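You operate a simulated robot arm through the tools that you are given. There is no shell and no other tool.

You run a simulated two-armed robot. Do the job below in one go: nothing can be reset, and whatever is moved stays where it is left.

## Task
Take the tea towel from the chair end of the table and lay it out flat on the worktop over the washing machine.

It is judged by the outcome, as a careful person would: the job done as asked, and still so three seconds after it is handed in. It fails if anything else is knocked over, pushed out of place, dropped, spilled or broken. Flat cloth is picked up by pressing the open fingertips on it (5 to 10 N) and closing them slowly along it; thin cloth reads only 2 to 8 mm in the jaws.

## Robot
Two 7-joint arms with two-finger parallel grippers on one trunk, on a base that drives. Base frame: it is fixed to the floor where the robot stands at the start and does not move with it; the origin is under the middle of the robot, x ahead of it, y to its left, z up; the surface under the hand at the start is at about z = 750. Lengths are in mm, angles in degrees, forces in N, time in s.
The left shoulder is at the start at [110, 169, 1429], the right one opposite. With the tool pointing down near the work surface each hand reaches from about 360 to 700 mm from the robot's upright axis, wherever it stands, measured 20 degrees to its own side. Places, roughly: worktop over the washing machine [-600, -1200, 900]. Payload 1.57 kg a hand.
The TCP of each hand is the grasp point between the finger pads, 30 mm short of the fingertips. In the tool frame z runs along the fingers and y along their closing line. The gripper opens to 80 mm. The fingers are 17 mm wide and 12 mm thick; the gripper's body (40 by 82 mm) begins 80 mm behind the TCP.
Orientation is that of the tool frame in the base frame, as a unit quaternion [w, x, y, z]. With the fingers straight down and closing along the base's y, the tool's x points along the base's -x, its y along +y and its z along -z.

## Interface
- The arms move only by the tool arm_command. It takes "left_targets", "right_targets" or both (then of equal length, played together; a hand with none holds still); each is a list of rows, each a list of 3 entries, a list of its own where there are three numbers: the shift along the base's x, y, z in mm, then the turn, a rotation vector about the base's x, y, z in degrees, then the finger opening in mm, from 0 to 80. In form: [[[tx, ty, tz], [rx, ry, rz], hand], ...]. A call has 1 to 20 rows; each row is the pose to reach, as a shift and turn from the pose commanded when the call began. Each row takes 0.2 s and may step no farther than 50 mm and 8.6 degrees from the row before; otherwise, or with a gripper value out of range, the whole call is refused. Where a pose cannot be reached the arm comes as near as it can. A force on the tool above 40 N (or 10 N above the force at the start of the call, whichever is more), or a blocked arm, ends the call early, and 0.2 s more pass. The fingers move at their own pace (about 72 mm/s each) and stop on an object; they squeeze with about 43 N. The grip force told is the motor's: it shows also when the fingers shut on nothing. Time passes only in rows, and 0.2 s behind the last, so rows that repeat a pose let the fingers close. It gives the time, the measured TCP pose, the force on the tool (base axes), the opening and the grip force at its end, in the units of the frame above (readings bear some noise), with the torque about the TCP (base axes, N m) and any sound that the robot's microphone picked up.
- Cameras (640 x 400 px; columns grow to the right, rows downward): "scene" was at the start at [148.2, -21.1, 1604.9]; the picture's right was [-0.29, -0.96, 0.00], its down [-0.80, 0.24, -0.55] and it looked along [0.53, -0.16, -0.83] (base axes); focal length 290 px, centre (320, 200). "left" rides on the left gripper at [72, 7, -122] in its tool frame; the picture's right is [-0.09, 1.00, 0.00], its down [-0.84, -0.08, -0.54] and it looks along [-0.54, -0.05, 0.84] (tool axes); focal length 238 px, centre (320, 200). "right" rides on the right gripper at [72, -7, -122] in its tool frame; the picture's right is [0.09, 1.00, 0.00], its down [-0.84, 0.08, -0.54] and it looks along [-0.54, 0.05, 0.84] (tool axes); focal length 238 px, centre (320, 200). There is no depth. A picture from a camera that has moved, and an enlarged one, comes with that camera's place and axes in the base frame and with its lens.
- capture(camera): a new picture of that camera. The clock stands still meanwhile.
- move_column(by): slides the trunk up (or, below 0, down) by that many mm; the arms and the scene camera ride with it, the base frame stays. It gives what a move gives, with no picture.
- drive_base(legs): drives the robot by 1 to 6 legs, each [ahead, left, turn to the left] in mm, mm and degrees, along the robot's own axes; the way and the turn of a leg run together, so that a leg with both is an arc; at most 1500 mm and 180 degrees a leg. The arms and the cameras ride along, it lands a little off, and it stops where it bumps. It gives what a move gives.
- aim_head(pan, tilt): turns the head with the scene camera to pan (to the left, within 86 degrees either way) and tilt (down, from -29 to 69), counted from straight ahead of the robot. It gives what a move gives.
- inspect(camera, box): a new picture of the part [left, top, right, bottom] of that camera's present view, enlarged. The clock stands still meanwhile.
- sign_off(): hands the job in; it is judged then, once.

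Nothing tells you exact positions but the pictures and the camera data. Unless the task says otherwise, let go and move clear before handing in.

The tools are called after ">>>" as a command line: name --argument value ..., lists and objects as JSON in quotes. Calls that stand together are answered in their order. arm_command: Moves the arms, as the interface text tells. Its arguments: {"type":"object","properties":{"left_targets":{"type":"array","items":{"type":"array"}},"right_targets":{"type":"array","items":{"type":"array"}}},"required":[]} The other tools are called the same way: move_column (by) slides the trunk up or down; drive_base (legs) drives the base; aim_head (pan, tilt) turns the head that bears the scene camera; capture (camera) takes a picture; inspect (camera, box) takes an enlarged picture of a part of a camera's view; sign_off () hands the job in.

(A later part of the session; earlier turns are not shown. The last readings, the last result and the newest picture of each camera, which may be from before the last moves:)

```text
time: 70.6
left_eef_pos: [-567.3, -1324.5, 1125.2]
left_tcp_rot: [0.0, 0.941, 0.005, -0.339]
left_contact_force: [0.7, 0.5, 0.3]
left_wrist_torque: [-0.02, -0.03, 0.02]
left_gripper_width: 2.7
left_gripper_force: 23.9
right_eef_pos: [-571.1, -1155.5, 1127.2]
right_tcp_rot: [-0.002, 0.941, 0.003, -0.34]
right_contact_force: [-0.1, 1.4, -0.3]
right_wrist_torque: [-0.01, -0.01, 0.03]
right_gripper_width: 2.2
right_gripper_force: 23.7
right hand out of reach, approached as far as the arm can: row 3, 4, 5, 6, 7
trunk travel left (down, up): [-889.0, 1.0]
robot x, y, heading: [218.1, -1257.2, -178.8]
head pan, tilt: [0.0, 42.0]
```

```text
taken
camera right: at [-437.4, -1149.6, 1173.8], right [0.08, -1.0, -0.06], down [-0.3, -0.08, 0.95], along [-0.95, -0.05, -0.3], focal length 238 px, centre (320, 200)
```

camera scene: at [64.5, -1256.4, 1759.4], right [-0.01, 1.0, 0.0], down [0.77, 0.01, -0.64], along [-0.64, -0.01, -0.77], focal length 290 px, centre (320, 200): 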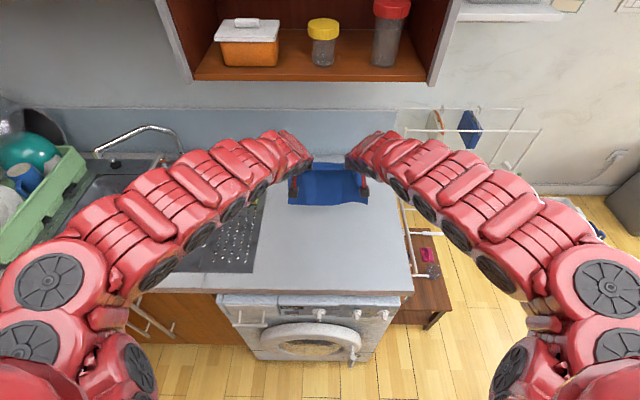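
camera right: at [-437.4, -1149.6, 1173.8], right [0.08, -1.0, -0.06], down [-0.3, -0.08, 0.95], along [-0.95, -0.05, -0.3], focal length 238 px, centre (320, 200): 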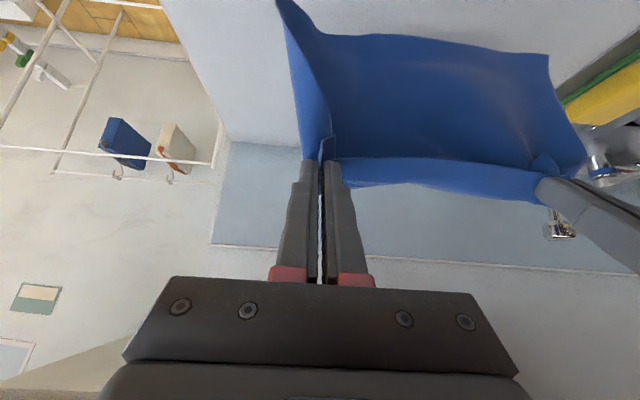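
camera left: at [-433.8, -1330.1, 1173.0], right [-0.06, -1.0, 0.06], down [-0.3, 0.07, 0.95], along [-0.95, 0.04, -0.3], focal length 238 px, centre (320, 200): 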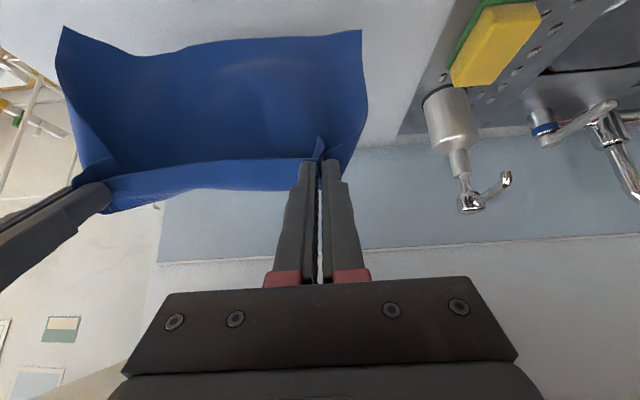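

It's hanging open again. Now the repeat: lower a little, then alternate small backward drives with lowering.

>>> arm_command --left_targets '[[[0, 0, -8], [0, 0, 0], 0], [[0, 0, -16], [0, 0, 0], 0], [[0, 0, -24], [0, 0, 0], 0], [[0, 0, -28], [0, 0, 0], 0], [[0, 0, -28], [0, 0, 0], 0]]' --right_targets '[[[0, 0, -8], [0, 0, 0], 0], [[0, 0, -16], [0, 0, 0], 0], [[0, 0, -24], [0, 0, 0], 0], [[0, 0, -30], [0, 0, 0], 0], [[0, 0, -30], [0, 0, 0], 0]]'

>>> capture --camera "left"

>>> drive_base --legs '[[-30, 0, 0]]'

>>> arm_command --left_targets '[[[0, 0, -5], [0, 0, 0], 0], [[0, 0, -10], [0, 0, 0], 0], [[0, 0, -14], [0, 0, 0], 0]]' --right_targets '[[[0, 0, -5], [0, 0, 0], 0], [[0, 0, -10], [0, 0, 0], 0], [[0, 0, -14], [0, 0, 0], 0]]'

>>> capture --camera "left"

>>> capture --camera "right"

```text
time: 71.8
left_eef_pos: [-566.6, -1322.8, 1098.5]
left_tcp_rot: [0.0, 0.94, 0.005, -0.341]
left_contact_force: [-0.4, -0.6, 0.2]
left_wrist_torque: [0.04, -0.02, 0.0]
left_gripper_width: 2.6
left_gripper_force: 24.0
right_eef_pos: [-571.5, -1157.0, 1097.4]
right_tcp_rot: [-0.002, 0.941, 0.004, -0.339]
right_contact_force: [-0.2, 1.3, 0.6]
right_wrist_torque: [0.0, -0.04, -0.02]
right_gripper_width: 2.6
right_gripper_force: 24.0
trunk travel left (down, up): [-889.0, 1.0]
robot x, y, heading: [219.5, -1248.8, -179.4]
head pan, tilt: [0.0, 42.0]
```

```text
taken
camera left: at [-433.5, -1330.0, 1146.2], right [-0.06, -1.0, 0.06], down [-0.3, 0.07, 0.95], along [-0.95, 0.04, -0.3], focal length 238 px, centre (320, 200)
```

left: 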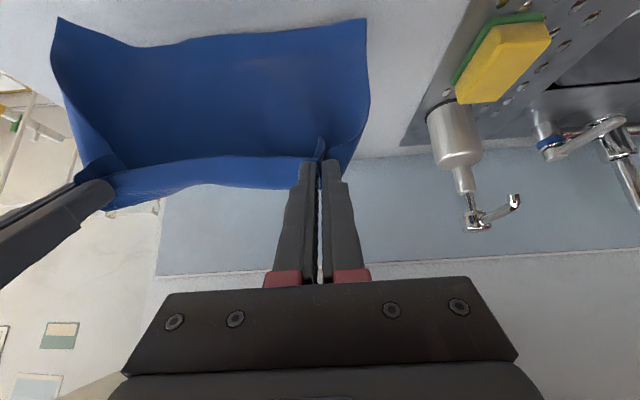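

```text
time: 72.6
left_eef_pos: [-544.0, -1323.9, 1093.9]
left_tcp_rot: [0.0, 0.941, 0.006, -0.337]
left_contact_force: [-0.2, 0.0, -0.4]
left_wrist_torque: [0.01, 0.02, 0.01]
left_gripper_width: 2.5
left_gripper_force: 23.3
right_eef_pos: [-547.0, -1156.8, 1093.5]
right_tcp_rot: [-0.002, 0.941, 0.004, -0.338]
right_contact_force: [0.4, 0.2, -0.7]
right_wrist_torque: [0.02, 0.01, 0.0]
right_gripper_width: 2.2
right_gripper_force: 23.8
trunk travel left (down, up): [-889.0, 1.0]
robot x, y, heading: [251.3, -1250.2, -179.1]
head pan, tilt: [0.0, 42.0]
```

```text
time: 73.4
left_eef_pos: [-536.8, -1323.0, 1085.8]
left_tcp_rot: [0.001, 0.94, 0.006, -0.342]
left_contact_force: [-0.3, 0.1, 0.6]
left_wrist_torque: [-0.03, 0.0, 0.01]
left_gripper_width: 2.3
left_gripper_force: 23.8
right_eef_pos: [-540.6, -1156.4, 1084.9]
right_tcp_rot: [-0.001, 0.94, 0.004, -0.341]
right_contact_force: [0.4, -0.1, 0.6]
right_wrist_torque: [0.0, 0.02, -0.01]
right_gripper_width: 2.4
right_gripper_force: 24.3
trunk travel left (down, up): [-889.0, 1.0]
robot x, y, heading: [249.6, -1251.8, -179.2]
head pan, tilt: [0.0, 42.0]
```

```text
taken
camera left: at [-403.4, -1329.8, 1133.7], right [-0.06, -1.0, 0.05], down [-0.3, 0.07, 0.95], along [-0.95, 0.04, -0.3], focal length 238 px, centre (320, 200)
```

left: 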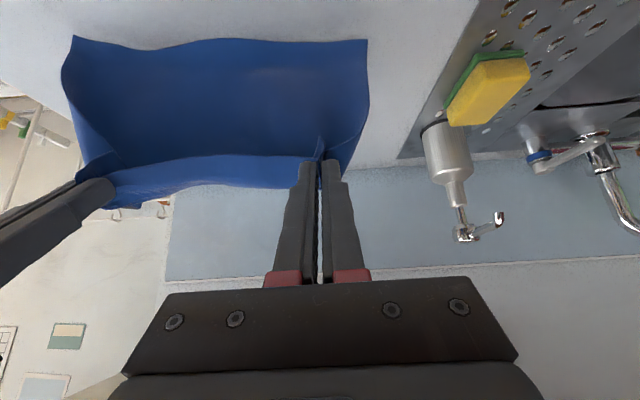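

```text
taken
camera right: at [-406.9, -1151.0, 1131.5], right [0.08, -0.99, -0.06], down [-0.29, -0.08, 0.95], along [-0.95, -0.05, -0.3], focal length 238 px, centre (320, 200)
```

right: 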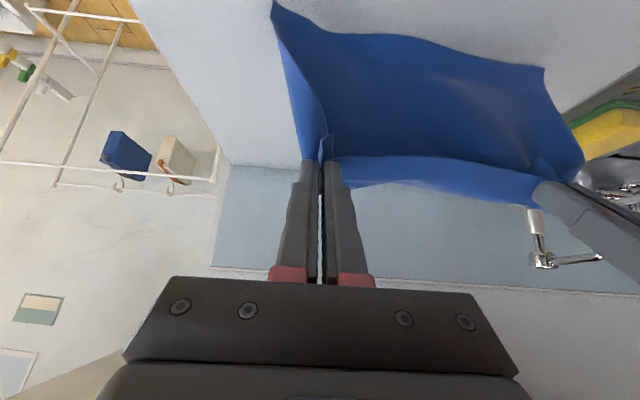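

The lower edge still seems a couple of centimetres above the worktop, so the hanging length is shorter than I thought. I'll continue down to contact, then back up in steps.

>>> arm_command --left_targets '[[[0, 0, -7], [0, 0, 0], 0], [[0, 0, -14], [0, 0, 0], 0], [[0, 0, -20], [0, 0, 0], 0], [[0, 0, -20], [0, 0, 0], 0]]' --right_targets '[[[0, 0, -7], [0, 0, 0], 0], [[0, 0, -14], [0, 0, 0], 0], [[0, 0, -20], [0, 0, 0], 0], [[0, 0, -20], [0, 0, 0], 0]]'

>>> capture --camera "left"

>>> inspect --camera "scene" --box '[220, 150, 440, 340]'

```text
time: 74.4
left_eef_pos: [-536.6, -1323.1, 1064.8]
left_tcp_rot: [0.0, 0.94, 0.005, -0.34]
left_contact_force: [0.3, 1.0, -0.3]
left_wrist_torque: [0.01, -0.04, -0.05]
left_gripper_width: 2.4
left_gripper_force: 23.7
right_eef_pos: [-542.1, -1155.1, 1065.1]
right_tcp_rot: [-0.001, 0.94, 0.004, -0.341]
right_contact_force: [0.1, 0.1, -0.6]
right_wrist_torque: [-0.03, 0.0, -0.01]
right_gripper_width: 2.2
right_gripper_force: 24.0
trunk travel left (down, up): [-889.0, 1.0]
robot x, y, heading: [245.5, -1255.0, -178.9]
head pan, tilt: [0.0, 42.0]
```

```text
taken
camera left: at [-403.8, -1329.3, 1112.1], right [-0.06, -1.0, 0.05], down [-0.3, 0.07, 0.95], along [-0.95, 0.04, -0.3], focal length 238 px, centre (320, 200)
```

left: 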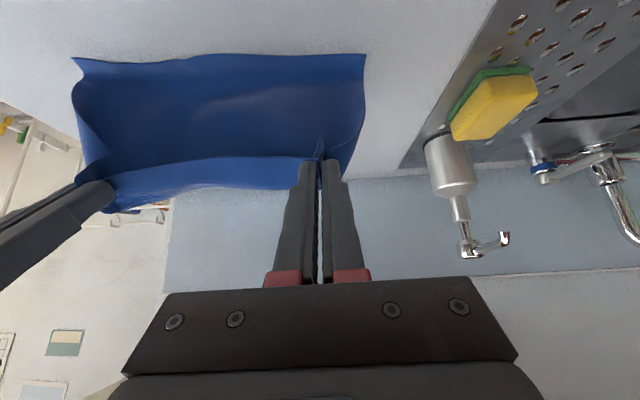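

```text
2.11 times, centred on (330, 245) of scene
camera zoom: at [85.2, -1255.4, 1770.4], right [-0.01, 1.0, 0.0], down [0.67, 0.01, -0.74], along [-0.74, -0.01, -0.67], focal length 611 px, centre (299, 105)
```

zoom: 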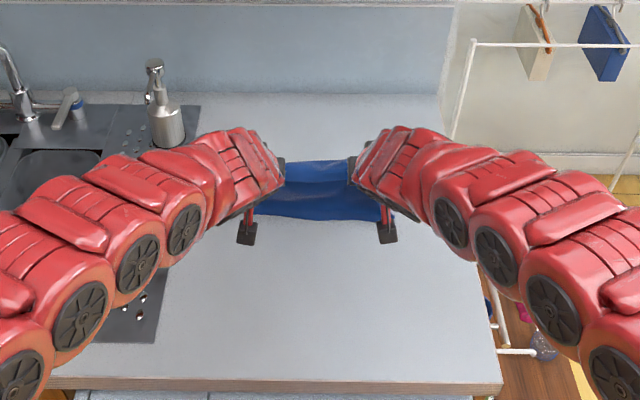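

The far edge is now resting on the worktop. Drawing back and lowering in turn.

>>> drive_base --legs '[[-35, 0, 0]]'

>>> arm_command --left_targets '[[[0, 0, -7], [0, 0, 0], 0], [[0, 0, -14], [0, 0, 0], 0], [[0, 0, -21], [0, 0, 0], 0], [[0, 0, -25], [0, 0, 0], 0]]' --right_targets '[[[0, 0, -7], [0, 0, 0], 0], [[0, 0, -14], [0, 0, 0], 0], [[0, 0, -21], [0, 0, 0], 0], [[0, 0, -25], [0, 0, 0], 0]]'

>>> capture --camera "left"

>>> capture --camera "right"

>>> inspect --camera "scene" --box '[220, 150, 440, 340]'

```text
time: 75.3
left_eef_pos: [-507.7, -1321.3, 1059.8]
left_tcp_rot: [0.0, 0.942, 0.006, -0.336]
left_contact_force: [-2.0, 0.0, 0.0]
left_wrist_torque: [0.0, 0.0, 0.0]
left_gripper_width: 2.3
left_gripper_force: 24.0
right_eef_pos: [-513.0, -1155.7, 1059.3]
right_tcp_rot: [-0.002, 0.941, 0.003, -0.338]
right_contact_force: [0.0, 0.1, -0.5]
right_wrist_torque: [0.03, -0.06, 0.0]
right_gripper_width: 2.3
right_gripper_force: 23.7
trunk travel left (down, up): [-889.0, 1.0]
robot x, y, heading: [279.7, -1250.7, -179.5]
head pan, tilt: [0.0, 42.0]
```

```text
time: 76.3
left_eef_pos: [-502.5, -1323.2, 1039.8]
left_tcp_rot: [0.0, 0.941, 0.005, -0.338]
left_contact_force: [0.4, 0.1, 0.0]
left_wrist_torque: [0.03, 0.0, 0.02]
left_gripper_width: 2.3
left_gripper_force: 24.1
right_eef_pos: [-507.8, -1154.8, 1040.0]
right_tcp_rot: [-0.001, 0.94, 0.004, -0.34]
right_contact_force: [-0.3, -0.4, -0.8]
right_wrist_torque: [-0.03, -0.01, 0.01]
right_gripper_width: 2.4
right_gripper_force: 23.2
trunk travel left (down, up): [-889.0, 1.0]
robot x, y, heading: [280.6, -1247.1, -179.1]
head pan, tilt: [0.0, 42.0]
```

```text
taken
camera left: at [-369.6, -1329.2, 1086.5], right [-0.06, -1.0, 0.06], down [-0.3, 0.07, 0.95], along [-0.95, 0.04, -0.3], focal length 238 px, centre (320, 200)
```

left: 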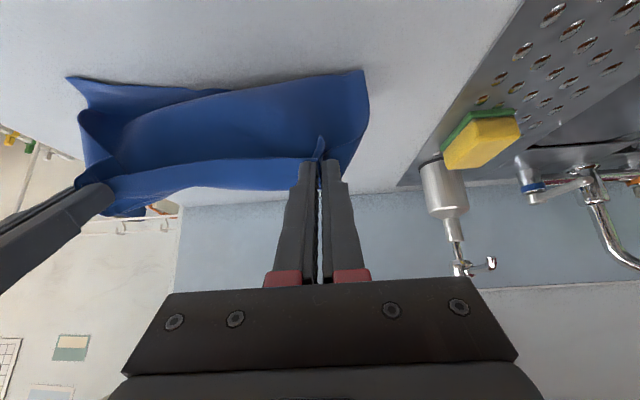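

```text
taken
camera right: at [-374.6, -1149.3, 1087.1], right [0.08, -0.99, -0.06], down [-0.29, -0.08, 0.95], along [-0.95, -0.05, -0.3], focal length 238 px, centre (320, 200)
```

right: 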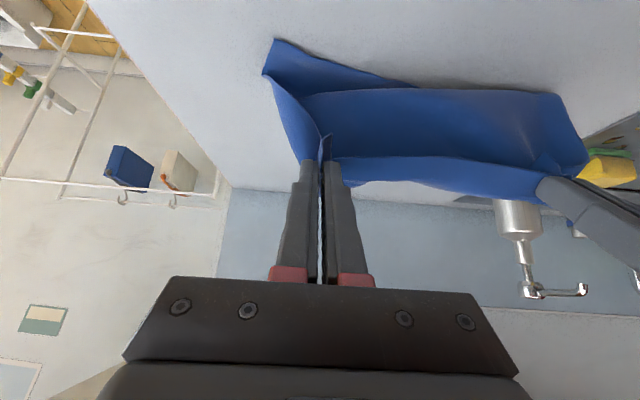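

```text
2.11 times, centred on (330, 245) of scene
camera zoom: at [118.9, -1254.8, 1770.4], right [-0.01, 1.0, 0.0], down [0.67, 0.01, -0.74], along [-0.74, -0.01, -0.67], focal length 611 px, centre (299, 105)
```

zoom: 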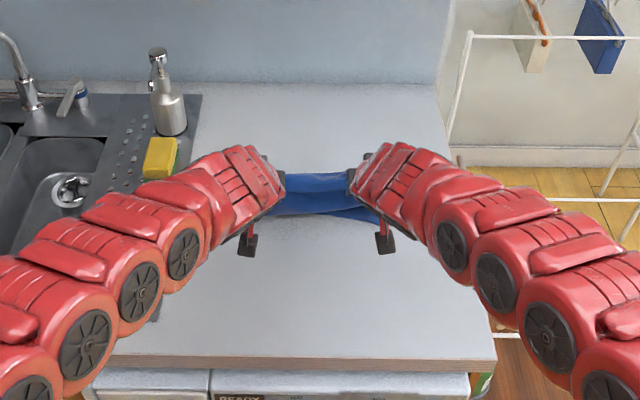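

The lower edge has curled ambiguously instead of trailing away from me. I'll lift clear, move further in, and have the hands already drawing back as the edge touches, so it trails behind properly.

>>> arm_command --left_targets '[[[0, 0, 15], [0, 0, 0], 0], [[0, 0, 30], [0, 0, 0], 0], [[0, 0, 45], [0, 0, 0], 0], [[-10, 0, 60], [0, 0, 0], 0], [[-25, 0, 72], [0, 0, 0], 0], [[-40, 0, 72], [0, 0, 0], 0], [[-55, 0, 72], [0, 0, 0], 0], [[-65, 0, 72], [0, 0, 0], 0]]' --right_targets '[[[0, 0, 15], [0, 0, 0], 0], [[0, 0, 30], [0, 0, 0], 0], [[0, 0, 45], [0, 0, 0], 0], [[-10, 0, 60], [0, 0, 0], 0], [[-20, 0, 72], [0, 0, 0], 0], [[-35, 0, 72], [0, 0, 0], 0], [[-50, 0, 72], [0, 0, 0], 0], [[-60, 0, 72], [0, 0, 0], 0]]'

>>> drive_base --legs '[[70, 0, 0]]'

>>> arm_command --left_targets '[[[0, 0, 0], [0, 0, 0], 0], [[0, 0, 0], [0, 0, 0], 0], [[0, 0, 0], [0, 0, 0], 0], [[0, 0, 0], [0, 0, 0], 0], [[0, 0, 0], [0, 0, 0], 0]]'

>>> capture --camera "left"

>>> capture --camera "right"

>>> capture --camera "scene"

```text
time: 78.1
left_eef_pos: [-569.1, -1323.2, 1111.3]
left_tcp_rot: [0.0, 0.941, 0.004, -0.34]
left_contact_force: [-0.4, -0.2, -0.6]
left_wrist_torque: [0.02, 0.01, -0.01]
left_gripper_width: 2.3
left_gripper_force: 23.8
right_eef_pos: [-568.8, -1153.9, 1112.3]
right_tcp_rot: [-0.001, 0.94, 0.004, -0.341]
right_contact_force: [-0.2, 0.2, 0.0]
right_wrist_torque: [0.0, 0.01, -0.01]
right_gripper_width: 2.6
right_gripper_force: 23.5
trunk travel left (down, up): [-889.0, 1.0]
robot x, y, heading: [279.5, -1252.8, -179.0]
head pan, tilt: [0.0, 42.0]
```

```text
time: 79.1
left_eef_pos: [-634.4, -1322.1, 1115.5]
left_tcp_rot: [0.0, 0.94, 0.005, -0.341]
left_contact_force: [0.1, -0.3, 0.6]
left_wrist_torque: [-0.02, 0.01, -0.01]
left_gripper_width: 2.3
left_gripper_force: 23.7
right_eef_pos: [-634.5, -1153.2, 1115.2]
right_tcp_rot: [-0.001, 0.94, 0.003, -0.342]
right_contact_force: [1.0, 0.2, 0.2]
right_wrist_torque: [-0.02, 0.03, 0.02]
right_gripper_width: 2.2
right_gripper_force: 23.9
trunk travel left (down, up): [-889.0, 1.0]
robot x, y, heading: [210.4, -1253.2, -179.6]
head pan, tilt: [0.0, 42.0]
```

```text
time: 80.3
left_eef_pos: [-637.0, -1321.8, 1110.6]
left_tcp_rot: [0.0, 0.941, 0.005, -0.339]
left_contact_force: [0.0, 0.5, -0.5]
left_wrist_torque: [0.0, -0.03, -0.02]
left_gripper_width: 2.5
left_gripper_force: 24.2
right_eef_pos: [-639.1, -1153.8, 1111.9]
right_tcp_rot: [-0.002, 0.94, 0.003, -0.341]
right_contact_force: [-0.4, -1.0, -0.6]
right_wrist_torque: [0.04, 0.0, 0.0]
right_gripper_width: 2.1
right_gripper_force: 24.2
trunk travel left (down, up): [-889.0, 1.0]
robot x, y, heading: [215.8, -1252.8, -179.5]
head pan, tilt: [0.0, 42.0]
```

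```text
taken
camera left: at [-505.0, -1329.3, 1159.4], right [-0.06, -1.0, 0.06], down [-0.3, 0.07, 0.95], along [-0.95, 0.04, -0.3], focal length 238 px, centre (320, 200)
```

left: 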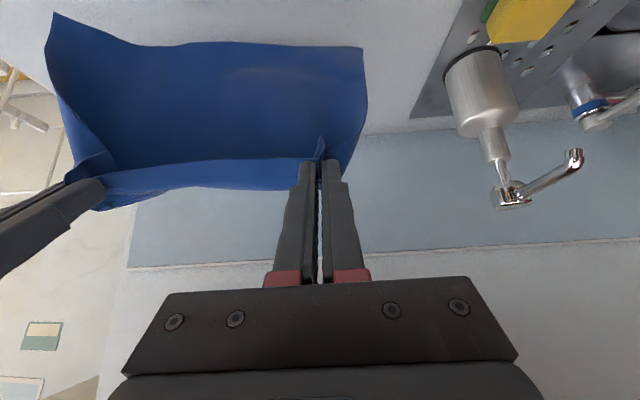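

```text
taken
camera right: at [-503.9, -1148.1, 1159.0], right [0.08, -1.0, -0.06], down [-0.3, -0.08, 0.95], along [-0.95, -0.05, -0.3], focal length 238 px, centre (320, 200)
```

right: 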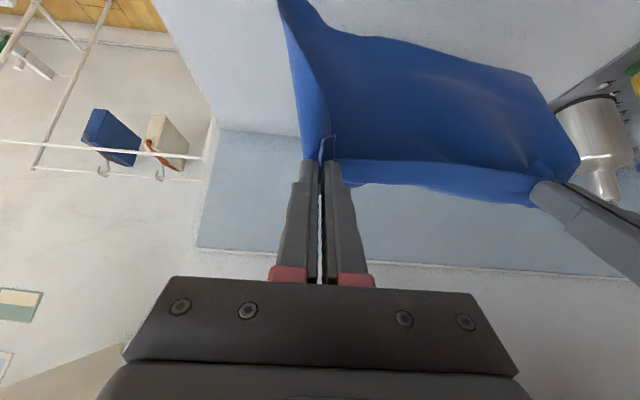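

```text
taken
camera scene: at [50.1, -1255.7, 1770.5], right [-0.01, 1.0, 0.0], down [0.67, 0.01, -0.74], along [-0.74, -0.01, -0.67], focal length 290 px, centre (320, 200)
```

scene: 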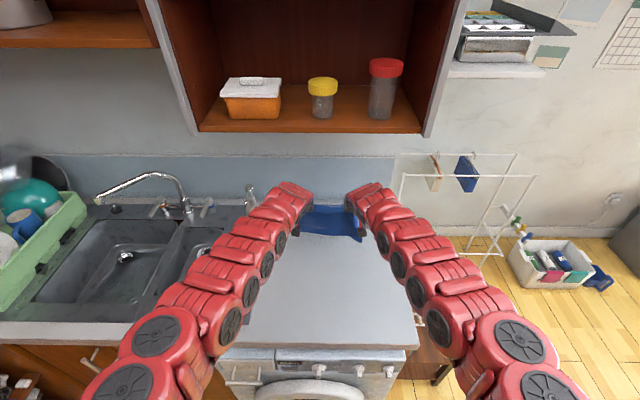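

The arms are stretched out now, giving about 115 mm of smooth draw-back. I'll lower and draw back in one motion so the edge trails away.

>>> arm_command --left_targets '[[[5, 0, -8], [0, 0, 0], 0], [[15, 0, -16], [0, 0, 0], 0], [[25, 0, -23], [0, 0, 0], 0], [[36, 0, -27], [0, 0, 0], 0], [[48, 0, -31], [0, 0, 0], 0], [[60, 0, -36], [0, 0, 0], 0], [[72, 0, -42], [0, 0, 0], 0], [[84, 0, -49], [0, 0, 0], 0], [[96, 0, -57], [0, 0, 0], 0], [[108, 0, -66], [0, 0, 0], 0]]' --right_targets '[[[5, 0, -8], [0, 0, 0], 0], [[15, 0, -16], [0, 0, 0], 0], [[25, 0, -23], [0, 0, 0], 0], [[36, 0, -27], [0, 0, 0], 0], [[48, 0, -31], [0, 0, 0], 0], [[60, 0, -36], [0, 0, 0], 0], [[72, 0, -42], [0, 0, 0], 0], [[84, 0, -49], [0, 0, 0], 0], [[96, 0, -57], [0, 0, 0], 0], [[108, 0, -66], [0, 0, 0], 0]]'

>>> capture --camera "left"

>>> capture --camera "right"

>>> inspect --camera "scene" --box '[220, 150, 440, 340]'

```text
time: 82.5
left_eef_pos: [-529.1, -1322.6, 1046.9]
left_tcp_rot: [0.0, 0.94, 0.004, -0.34]
left_contact_force: [0.5, 0.3, -0.5]
left_wrist_torque: [0.0, 0.0, 0.01]
left_gripper_width: 2.4
left_gripper_force: 24.2
right_eef_pos: [-528.5, -1152.0, 1046.4]
right_tcp_rot: [-0.002, 0.94, 0.003, -0.341]
right_contact_force: [1.0, -0.7, 0.4]
right_wrist_torque: [0.01, 0.01, 0.0]
right_gripper_width: 2.0
right_gripper_force: 24.0
trunk travel left (down, up): [-889.0, 1.0]
robot x, y, heading: [216.3, -1253.1, -179.3]
head pan, tilt: [0.0, 42.0]
```

```text
taken
camera left: at [-396.7, -1329.4, 1093.5], right [-0.06, -1.0, 0.06], down [-0.3, 0.07, 0.95], along [-0.95, 0.04, -0.3], focal length 238 px, centre (320, 200)
```

left: 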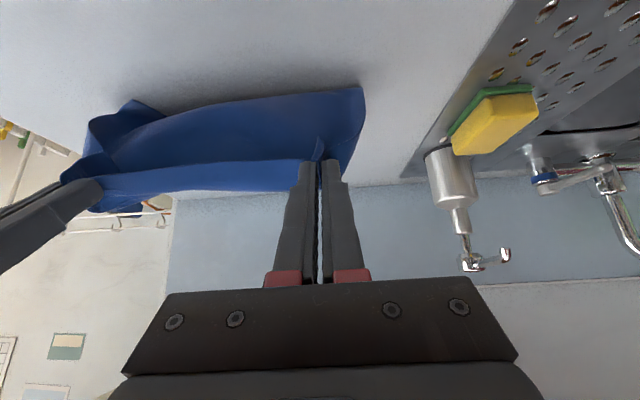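

```text
taken
camera right: at [-394.7, -1146.7, 1093.5], right [0.08, -0.99, -0.07], down [-0.29, -0.09, 0.95], along [-0.95, -0.05, -0.3], focal length 238 px, centre (320, 200)
```

right: 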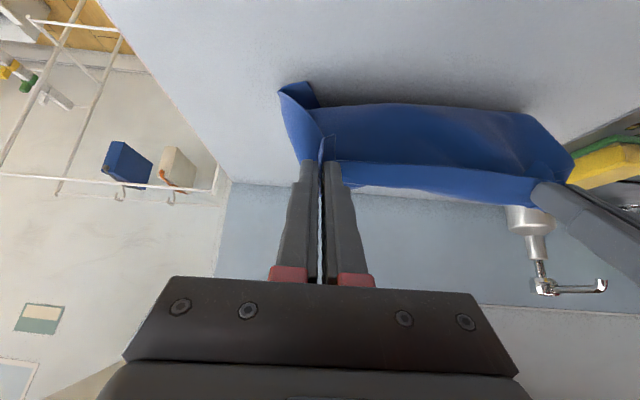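

```text
2.11 times, centred on (330, 245) of scene
camera zoom: at [50.9, -1256.0, 1770.6], right [-0.01, 1.0, 0.0], down [0.67, 0.01, -0.74], along [-0.74, -0.01, -0.67], focal length 611 px, centre (299, 105)
```

zoom: 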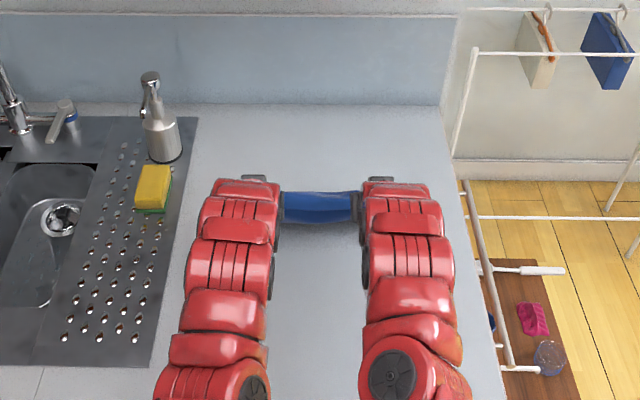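

The towel now trails away from me as it should. Continuing: back up, lower, back up, lower.

>>> drive_base --legs '[[-40, 0, 0]]'

>>> arm_command --left_targets '[[[0, 0, -8], [0, 0, 0], 0], [[0, 0, -16], [0, 0, 0], 0], [[0, 0, -24], [0, 0, 0], 0], [[0, 0, -32], [0, 0, 0], 0]]' --right_targets '[[[0, 0, -8], [0, 0, 0], 0], [[0, 0, -16], [0, 0, 0], 0], [[0, 0, -24], [0, 0, 0], 0], [[0, 0, -32], [0, 0, 0], 0]]'

>>> capture --camera "left"

>>> capture --camera "right"

>>> inspect --camera "scene" --box '[220, 150, 440, 340]'

```text
time: 83.4
left_eef_pos: [-494.6, -1321.5, 1042.9]
left_tcp_rot: [0.0, 0.941, 0.005, -0.338]
left_contact_force: [-0.1, 0.6, -0.6]
left_wrist_torque: [0.01, 0.0, 0.02]
left_gripper_width: 2.2
left_gripper_force: 23.7
right_eef_pos: [-495.0, -1152.4, 1042.7]
right_tcp_rot: [-0.003, 0.941, 0.002, -0.338]
right_contact_force: [0.3, -0.6, -0.6]
right_wrist_torque: [0.02, -0.04, -0.02]
right_gripper_width: 2.6
right_gripper_force: 23.8
trunk travel left (down, up): [-889.0, 1.0]
robot x, y, heading: [252.4, -1250.2, -179.4]
head pan, tilt: [0.0, 42.0]
```

```text
time: 84.4
left_eef_pos: [-491.1, -1322.4, 1013.7]
left_tcp_rot: [0.0, 0.94, 0.006, -0.34]
left_contact_force: [-0.1, 0.3, 0.5]
left_wrist_torque: [0.01, 0.0, 0.04]
left_gripper_width: 2.4
left_gripper_force: 23.8
right_eef_pos: [-490.7, -1152.1, 1012.0]
right_tcp_rot: [-0.002, 0.94, 0.002, -0.34]
right_contact_force: [0.5, -0.3, 0.1]
right_wrist_torque: [0.02, 0.01, -0.01]
right_gripper_width: 2.2
right_gripper_force: 23.5
trunk travel left (down, up): [-889.0, 1.0]
robot x, y, heading: [254.2, -1251.7, -179.4]
head pan, tilt: [0.0, 42.0]
```

```text
taken
camera left: at [-358.8, -1328.8, 1060.7], right [-0.06, -1.0, 0.05], down [-0.3, 0.07, 0.95], along [-0.95, 0.04, -0.3], focal length 238 px, centre (320, 200)
```

left: 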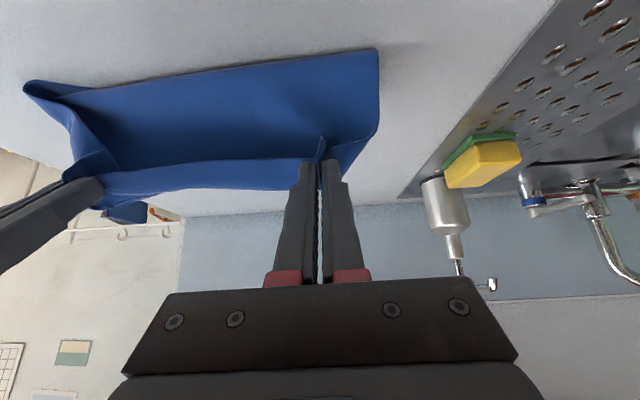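

```text
taken
camera right: at [-357.2, -1146.6, 1060.0], right [0.08, -1.0, -0.06], down [-0.3, -0.08, 0.95], along [-0.95, -0.05, -0.3], focal length 238 px, centre (320, 200)
```

right: 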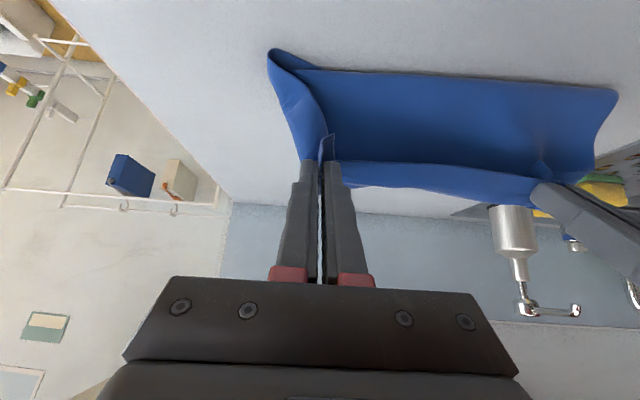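

```text
2.11 times, centred on (330, 245) of scene
camera zoom: at [88.0, -1255.1, 1770.3], right [-0.01, 1.0, 0.0], down [0.67, 0.01, -0.74], along [-0.74, -0.01, -0.67], focal length 611 px, centre (299, 105)
```

zoom: 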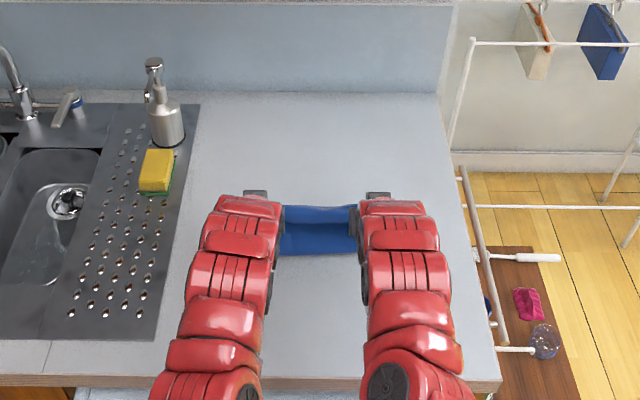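

Nothing of the towel lies on my side of the fold line, so the rest is trailing away as wanted. I'll continue the same way.

>>> drive_base --legs '[[-45, 0, 0]]'

>>> arm_command --left_targets '[[[0, 0, -8], [0, 0, 0], 0], [[0, 0, -16], [0, 0, 0], 0], [[0, 0, -24], [0, 0, 0], 0], [[0, 0, -32], [0, 0, 0], 0]]' --right_targets '[[[0, 0, -8], [0, 0, 0], 0], [[0, 0, -16], [0, 0, 0], 0], [[0, 0, -24], [0, 0, 0], 0], [[0, 0, -32], [0, 0, 0], 0]]'

>>> drive_base --legs '[[-45, 0, 0]]'

>>> capture --camera "left"

>>> capture --camera "right"

>>> inspect --camera "scene" --box '[220, 150, 440, 340]'

```text
time: 85.3
left_eef_pos: [-450.2, -1323.1, 1009.3]
left_tcp_rot: [-0.001, 0.941, 0.005, -0.337]
left_contact_force: [0.1, -0.1, 0.8]
left_wrist_torque: [-0.01, -0.02, 0.03]
left_gripper_width: 2.3
left_gripper_force: 23.9
right_eef_pos: [-449.5, -1150.7, 1010.3]
right_tcp_rot: [-0.001, 0.941, 0.003, -0.339]
right_contact_force: [0.3, 0.2, -0.5]
right_wrist_torque: [0.0, -0.05, 0.01]
right_gripper_width: 2.4
right_gripper_force: 24.0
trunk travel left (down, up): [-889.0, 1.0]
robot x, y, heading: [296.8, -1250.1, -179.1]
head pan, tilt: [0.0, 42.0]
```

```text
time: 86.3
left_eef_pos: [-446.9, -1322.9, 981.4]
left_tcp_rot: [0.0, 0.94, 0.006, -0.34]
left_contact_force: [-0.9, 0.6, -0.7]
left_wrist_torque: [0.0, -0.01, -0.01]
left_gripper_width: 2.6
left_gripper_force: 24.1
right_eef_pos: [-445.9, -1151.7, 982.3]
right_tcp_rot: [-0.003, 0.94, 0.002, -0.341]
right_contact_force: [-0.3, 0.1, 0.2]
right_wrist_torque: [0.01, 0.01, 0.01]
right_gripper_width: 2.3
right_gripper_force: 24.0
trunk travel left (down, up): [-889.0, 1.0]
robot x, y, heading: [300.1, -1252.8, -179.3]
head pan, tilt: [0.0, 42.0]
```

```text
time: 87.2
left_eef_pos: [-404.6, -1322.2, 978.9]
left_tcp_rot: [0.0, 0.941, 0.005, -0.339]
left_contact_force: [0.1, 0.9, -0.3]
left_wrist_torque: [-0.01, -0.01, 0.02]
left_gripper_width: 2.4
left_gripper_force: 23.9
right_eef_pos: [-404.4, -1151.2, 979.8]
right_tcp_rot: [-0.002, 0.941, 0.004, -0.339]
right_contact_force: [-0.2, -0.3, -0.7]
right_wrist_torque: [0.02, -0.04, 0.03]
right_gripper_width: 2.5
right_gripper_force: 24.1
trunk travel left (down, up): [-889.0, 1.0]
robot x, y, heading: [341.4, -1247.2, -179.3]
head pan, tilt: [0.0, 42.0]
```

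```text
taken
camera left: at [-271.8, -1328.2, 1027.5], right [-0.06, -1.0, 0.06], down [-0.3, 0.07, 0.95], along [-0.95, 0.04, -0.3], focal length 238 px, centre (320, 200)
```

left: 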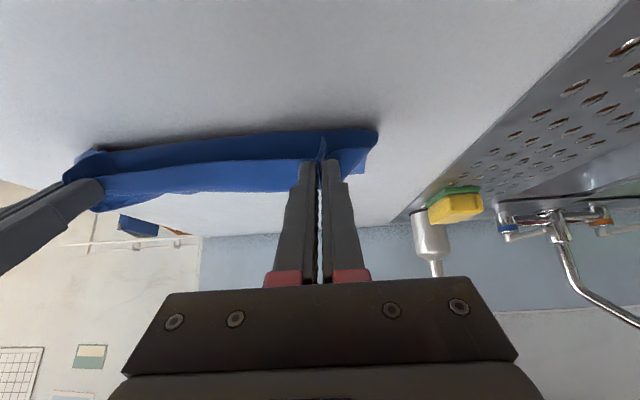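

```text
taken
camera right: at [-271.1, -1145.5, 1026.8], right [0.08, -0.99, -0.06], down [-0.3, -0.08, 0.95], along [-0.95, -0.05, -0.3], focal length 238 px, centre (320, 200)
```

right: 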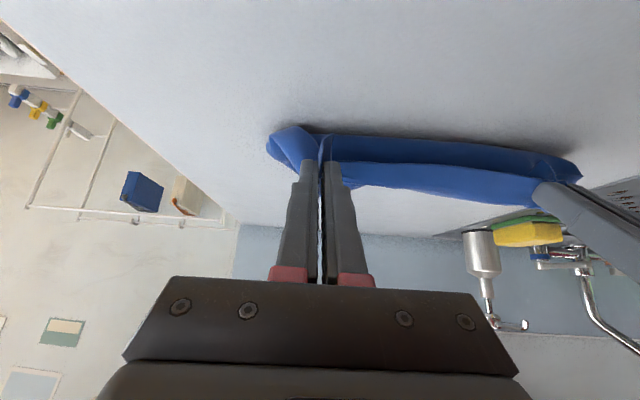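

```text
2.11 times, centred on (330, 245) of scene
camera zoom: at [171.8, -1254.2, 1769.6], right [-0.01, 1.0, 0.0], down [0.67, 0.01, -0.74], along [-0.74, -0.01, -0.67], focal length 611 px, centre (299, 105)
```

zoom: 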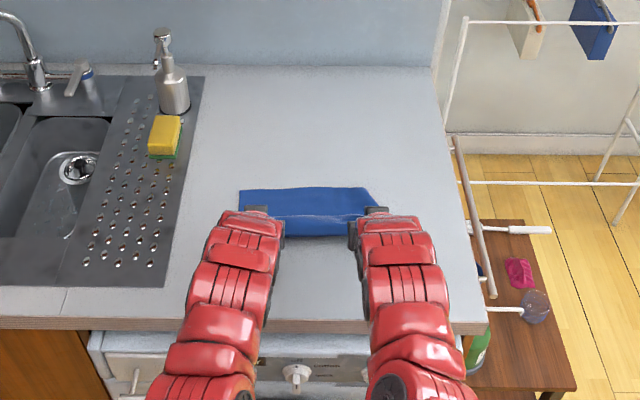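

The towel is laid away from the hands, with its far edge at about x −560 and only the far right corner looking tucked. Now I bring the held edge down and back to the surface.

>>> arm_command --left_targets '[[[4, 0, -8], [0, 0, 0], 0], [[8, 0, -16], [0, 0, 0], 0], [[12, 0, -24], [0, 0, 0], 0], [[16, 0, -32], [0, 0, 0], 0], [[20, 0, -38], [0, 0, 0], 0], [[22, 0, -42], [0, 0, 0], 0]]' --right_targets '[[[4, 0, -8], [0, 0, 0], 0], [[8, 0, -16], [0, 0, 0], 0], [[12, 0, -24], [0, 0, 0], 0], [[16, 0, -32], [0, 0, 0], 0], [[20, 0, -38], [0, 0, 0], 0], [[22, 0, -42], [0, 0, 0], 0]]'

>>> capture --camera "left"

>>> capture --camera "right"

>>> inspect --camera "scene" --box '[220, 150, 440, 340]'

```text
time: 88.6
left_eef_pos: [-379.0, -1321.5, 940.1]
left_tcp_rot: [0.001, 0.94, 0.006, -0.34]
left_contact_force: [1.3, 0.3, 0.1]
left_wrist_torque: [0.01, 0.0, 0.04]
left_gripper_width: 2.2
left_gripper_force: 23.5
right_eef_pos: [-377.6, -1151.9, 940.9]
right_tcp_rot: [-0.002, 0.94, 0.003, -0.342]
right_contact_force: [-0.4, -0.3, 0.7]
right_wrist_torque: [0.03, -0.01, 0.01]
right_gripper_width: 2.3
right_gripper_force: 23.5
trunk travel left (down, up): [-889.0, 1.0]
robot x, y, heading: [343.4, -1251.2, -179.2]
head pan, tilt: [0.0, 42.0]
```

```text
taken
camera left: at [-245.8, -1327.7, 988.2], right [-0.06, -1.0, 0.06], down [-0.3, 0.07, 0.95], along [-0.95, 0.04, -0.3], focal length 238 px, centre (320, 200)
```

left: 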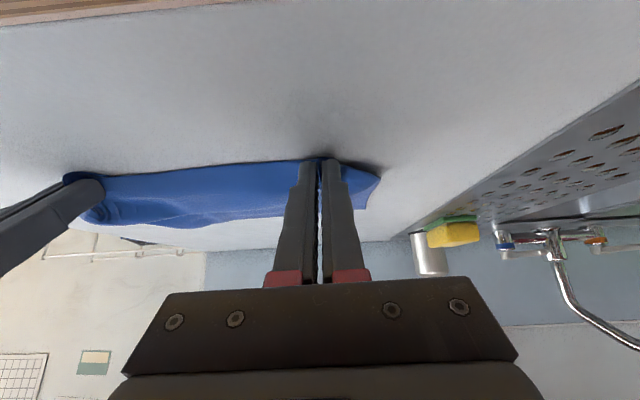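

```text
taken
camera right: at [-244.8, -1145.7, 987.8], right [0.08, -0.99, -0.06], down [-0.29, -0.08, 0.95], along [-0.95, -0.05, -0.3], focal length 238 px, centre (320, 200)
```

right: 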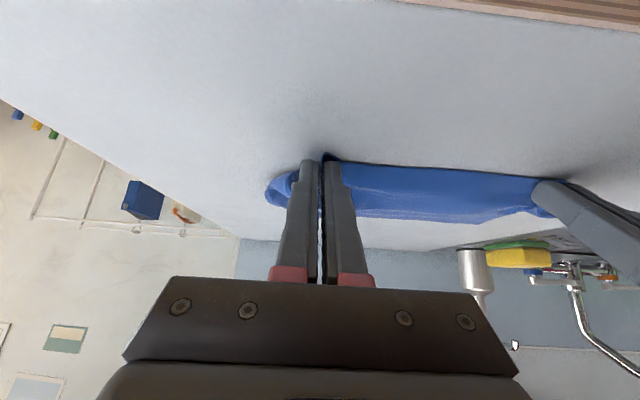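

```text
2.11 times, centred on (330, 245) of scene
camera zoom: at [179.2, -1254.1, 1770.5], right [-0.01, 1.0, 0.0], down [0.67, 0.01, -0.74], along [-0.74, -0.01, -0.67], focal length 611 px, centre (299, 105)
```

zoom: 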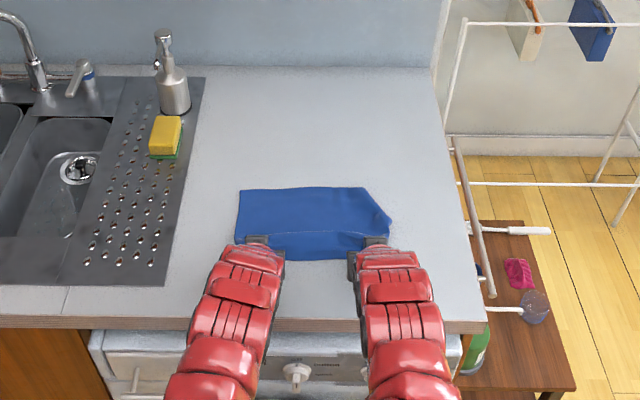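

Nearly flat now; only the far right corner is tucked under. I'll lower to the surface and drag the towel slightly towards me and to the left, so friction can pull that corner out.

>>> arm_command --left_targets '[[[0, 0, -4], [0, 0, 0], 0], [[1, 0, -8], [0, 0, 0], 0], [[6, -6, -8], [0, 0, 0], 0], [[12, -12, -8], [0, 0, 0], 0], [[18, -18, -8], [0, 0, 0], 0], [[24, -24, -8], [0, 0, 0], 0], [[30, -30, -8], [0, 0, 0], 0]]' --right_targets '[[[0, 0, -4], [0, 0, 0], 0], [[1, 0, -8], [0, 0, 0], 0], [[6, -6, -8], [0, 0, 0], 0], [[12, -12, -8], [0, 0, 0], 0], [[18, -18, -8], [0, 0, 0], 0], [[24, -24, -8], [0, 0, 0], 0], [[30, -30, -8], [0, 0, 0], 0]]'

>>> inspect --camera "scene" --box '[240, 190, 400, 310]'

>>> capture --camera "right"

```text
time: 89.8
left_eef_pos: [-363.8, -1337.1, 938.4]
left_tcp_rot: [-0.001, 0.938, 0.005, -0.347]
left_contact_force: [-0.5, 1.6, 8.4]
left_wrist_torque: [0.01, 0.12, -0.04]
left_gripper_width: 2.5
left_gripper_force: 24.1
right_eef_pos: [-364.6, -1167.0, 940.1]
right_tcp_rot: [-0.001, 0.938, 0.003, -0.348]
right_contact_force: [3.6, 2.4, 20.8]
right_wrist_torque: [-0.03, 0.2, -0.02]
right_gripper_width: 2.0
right_gripper_force: 23.8
trunk travel left (down, up): [-889.0, 1.0]
robot x, y, heading: [340.0, -1252.3, -179.3]
head pan, tilt: [0.0, 42.0]
stopped in row 5 (right hand): the force on the tool passed its limit at 42 N (the readings are from after the stop); the commanded pose is now the measured one
```

```text
3.33 times, centred on (320, 250) of scene
camera zoom: at [183.3, -1254.8, 1770.5], right [-0.01, 1.0, 0.0], down [0.67, 0.01, -0.74], along [-0.74, -0.01, -0.67], focal length 968 px, centre (320, 33)
```

zoom: 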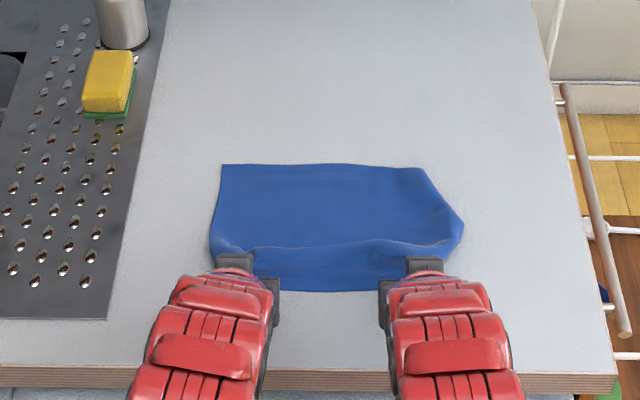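

```text
taken
camera right: at [-229.3, -1161.5, 983.8], right [0.07, -1.0, -0.07], down [-0.28, -0.08, 0.96], along [-0.96, -0.05, -0.28], focal length 238 px, centre (320, 200)
```

right: 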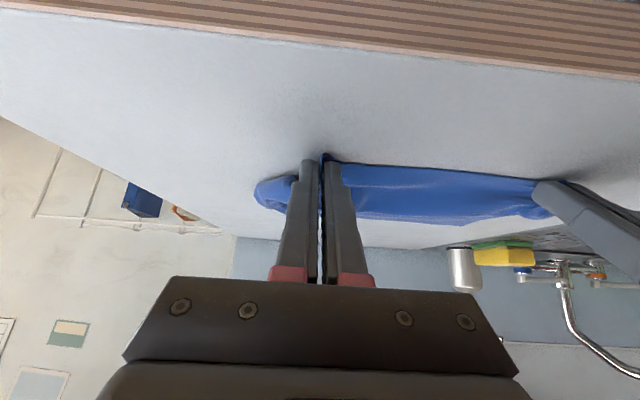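

The fingertips have reached the worktop (about z 910) and the main sheet is flat. I'll ease off, open the fingers, and withdraw along the finger direction so nothing is dragged; then tidy the corner.

>>> arm_command --left_targets '[[[0, 0, 1.5], [0, 0, 0], 0], [[0, 0, 1.5], [0, 0, 0], 4], [[0, 0, 1.5], [0, 0, 0], 8], [[0, 0, 1.5], [0, 0, 0], 12], [[0, 0, 1.5], [0, 0, 0], 16], [[0, 0, 1.5], [0, 0, 0], 20], [[0, 0, 1.5], [0, 0, 0], 20], [[7, 0, 10], [0, 0, 0], 20], [[14, 0, 19], [0, 0, 0], 20], [[24, 0, 31], [0, 0, 0], 20], [[38, 0, 47], [0, 0, 0], 20], [[50, 0, 62], [0, 0, 0], 20], [[62, 0, 85], [0, 0, 0], 20]]' --right_targets '[[[0, 0, 2], [0, 0, 0], 0], [[0, 0, 2], [0, 0, 0], 4], [[0, 0, 2], [0, 0, 0], 8], [[0, 0, 2], [0, 0, 0], 12], [[0, 0, 2], [0, 0, 0], 16], [[0, 0, 2], [0, 0, 0], 20], [[0, 0, 2], [0, 0, 0], 20], [[7, 0, 10], [0, 0, 0], 20], [[14, 0, 19], [0, 0, 0], 20], [[24, 0, 31], [0, 0, 0], 20], [[38, 0, 47], [0, 0, 0], 20], [[50, 0, 62], [0, 0, 0], 20], [[62, 0, 85], [0, 0, 0], 20]]'

>>> inspect --camera "scene" --box '[240, 190, 400, 310]'

>>> capture --camera "right"

>>> capture --camera "left"

```text
time: 92.6
left_eef_pos: [-300.8, -1335.6, 1019.3]
left_tcp_rot: [-0.002, 0.939, 0.004, -0.343]
left_contact_force: [-0.5, 0.2, -0.4]
left_wrist_torque: [-0.02, -0.01, -0.02]
left_gripper_width: 20.0
left_gripper_force: 0.1
right_eef_pos: [-301.1, -1167.0, 1021.5]
right_tcp_rot: [-0.002, 0.939, 0.002, -0.344]
right_contact_force: [0.0, 0.3, 0.3]
right_wrist_torque: [-0.01, 0.03, -0.01]
right_gripper_width: 19.8
right_gripper_force: 0.1
trunk travel left (down, up): [-889.0, 1.0]
robot x, y, heading: [341.6, -1249.3, -179.3]
head pan, tilt: [0.0, 42.0]
```

```text
3.33 times, centred on (320, 250) of scene
camera zoom: at [179.7, -1253.7, 1770.6], right [-0.01, 1.0, 0.0], down [0.67, 0.01, -0.74], along [-0.74, -0.01, -0.67], focal length 968 px, centre (320, 33)
```

zoom: 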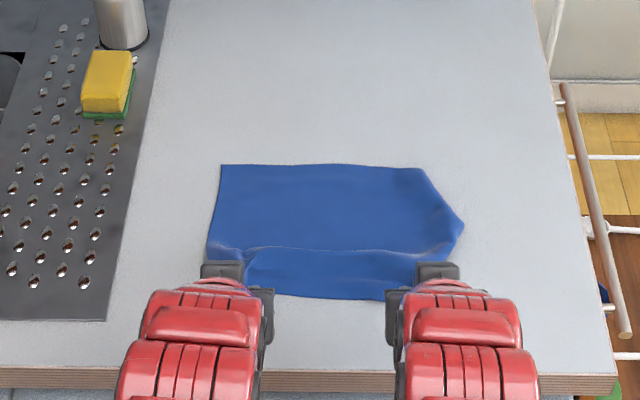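

```text
taken
camera right: at [-167.0, -1160.7, 1066.4], right [0.07, -1.0, -0.07], down [-0.29, -0.08, 0.95], along [-0.95, -0.05, -0.29], focal length 238 px, centre (320, 200)
```

right: 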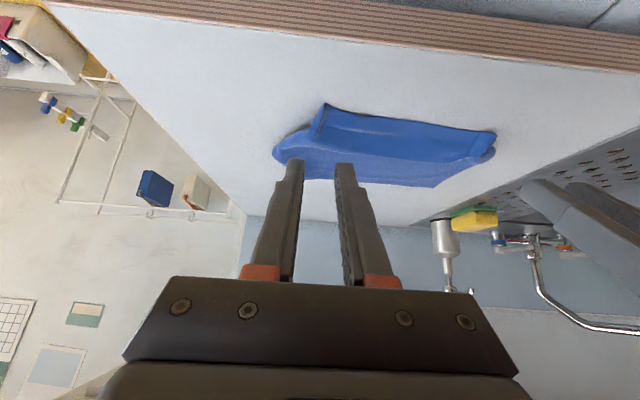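

```text
taken
camera left: at [-167.6, -1342.3, 1065.8], right [-0.06, -1.0, 0.05], down [-0.29, 0.07, 0.95], along [-0.95, 0.04, -0.29], focal length 238 px, centre (320, 200)
```

left: 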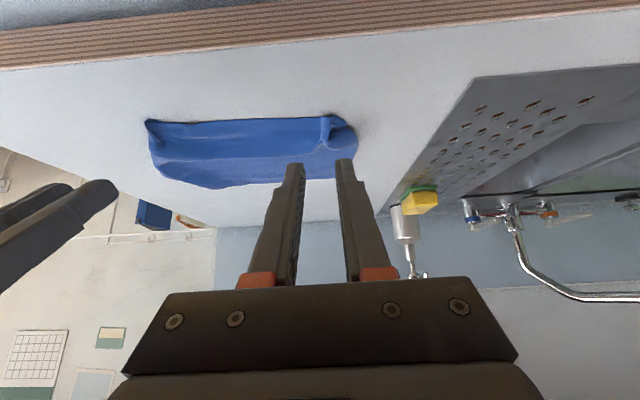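

The towel is released. I'll back off to get an unobstructed look at it.

>>> drive_base --legs '[[-200, 0, 0]]'

>>> inspect --camera "scene" --box '[250, 230, 390, 330]'

>>> capture --camera "scene"

>>> inspect --camera "left" --box '[160, 60, 400, 210]'

>>> inspect --camera "right" --box '[240, 60, 480, 210]'

```text
time: 94.2
left_eef_pos: [-101.7, -1332.8, 1018.2]
left_tcp_rot: [-0.001, 0.94, 0.005, -0.342]
left_contact_force: [-0.3, 0.6, -0.7]
left_wrist_torque: [-0.03, -0.01, -0.03]
left_gripper_width: 19.9
left_gripper_force: 0.1
right_eef_pos: [-102.2, -1162.5, 1019.3]
right_tcp_rot: [-0.002, 0.939, 0.002, -0.343]
right_contact_force: [-0.8, 0.7, 0.0]
right_wrist_torque: [0.01, 0.02, 0.0]
right_gripper_width: 19.9
right_gripper_force: 0.1
trunk travel left (down, up): [-889.0, 1.0]
robot x, y, heading: [544.9, -1248.1, -179.5]
head pan, tilt: [0.0, 42.0]
```

```text
4.00 times, centred on (320, 280) of scene
camera zoom: at [377.8, -1251.0, 1770.3], right [-0.01, 1.0, 0.0], down [0.67, 0.01, -0.74], along [-0.74, -0.01, -0.67], focal length 1161 px, centre (320, -120)
```

zoom: 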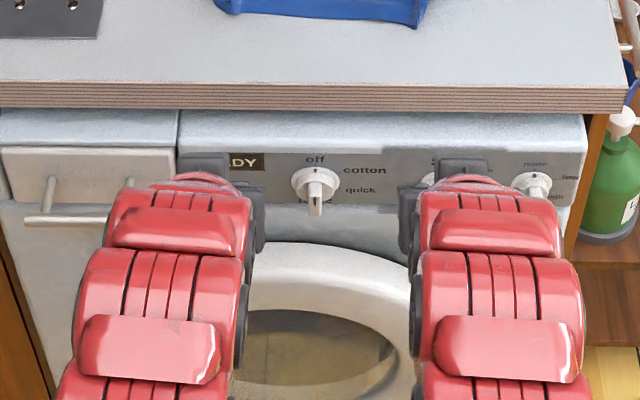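

```text
taken
camera scene: at [377.8, -1251.0, 1770.3], right [-0.01, 1.0, 0.0], down [0.67, 0.01, -0.74], along [-0.74, -0.01, -0.67], focal length 290 px, centre (320, 200)
```

scene: 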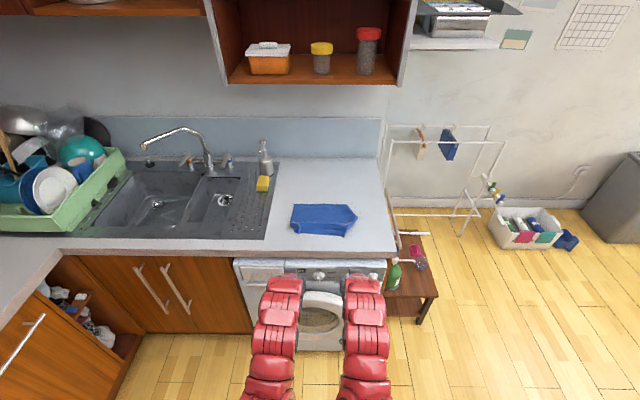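

```text
2.67 times, centred on (280, 135) of left
camera zoom: at [31.3, -1339.6, 1064.6], right [-0.06, -1.0, 0.05], down [-0.29, 0.07, 0.95], along [-0.95, 0.04, -0.3], focal length 636 px, centre (427, 373)
```

zoom: 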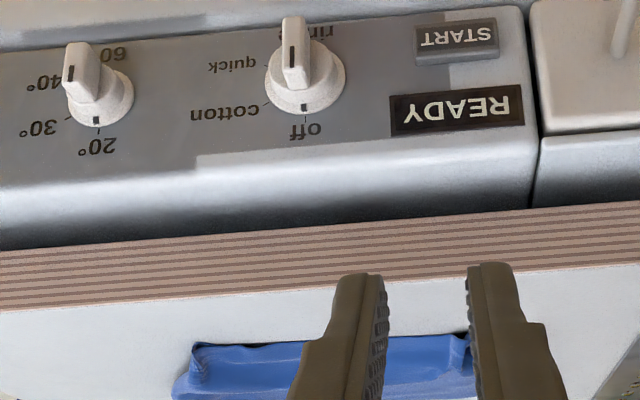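

```text
2.67 times, centred on (360, 135) of right
camera zoom: at [32.0, -1157.9, 1065.3], right [0.07, -1.0, -0.07], down [-0.29, -0.08, 0.95], along [-0.95, -0.05, -0.29], focal length 636 px, centre (213, 373)
```

zoom: 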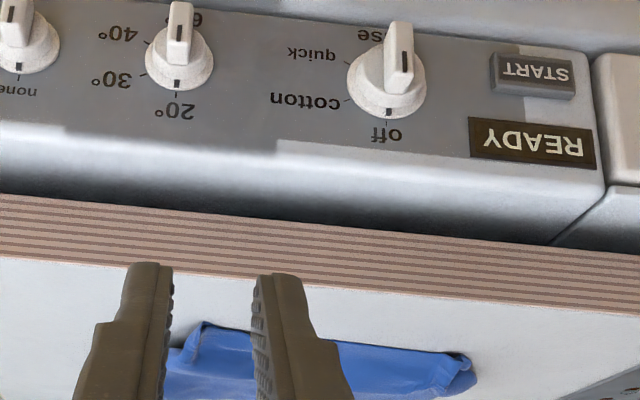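

>>> inspect --camera "scene" --box '[276, 190, 376, 250]'

```text
6.40 times, centred on (326, 220) of scene
camera zoom: at [377.8, -1251.0, 1770.3], right [-0.01, 1.0, 0.0], down [0.67, 0.01, -0.74], along [-0.74, -0.01, -0.67], focal length 1858 px, centre (282, 72)
```

zoom: 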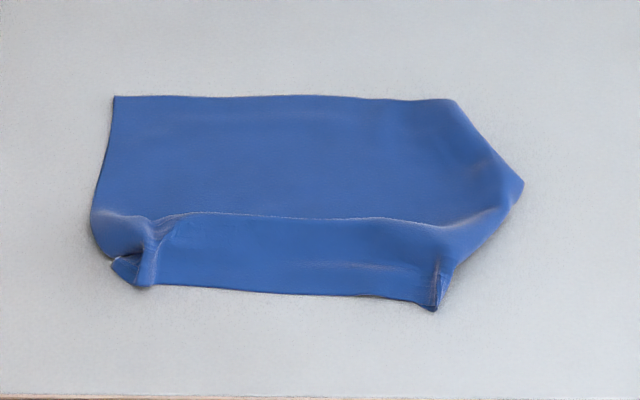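

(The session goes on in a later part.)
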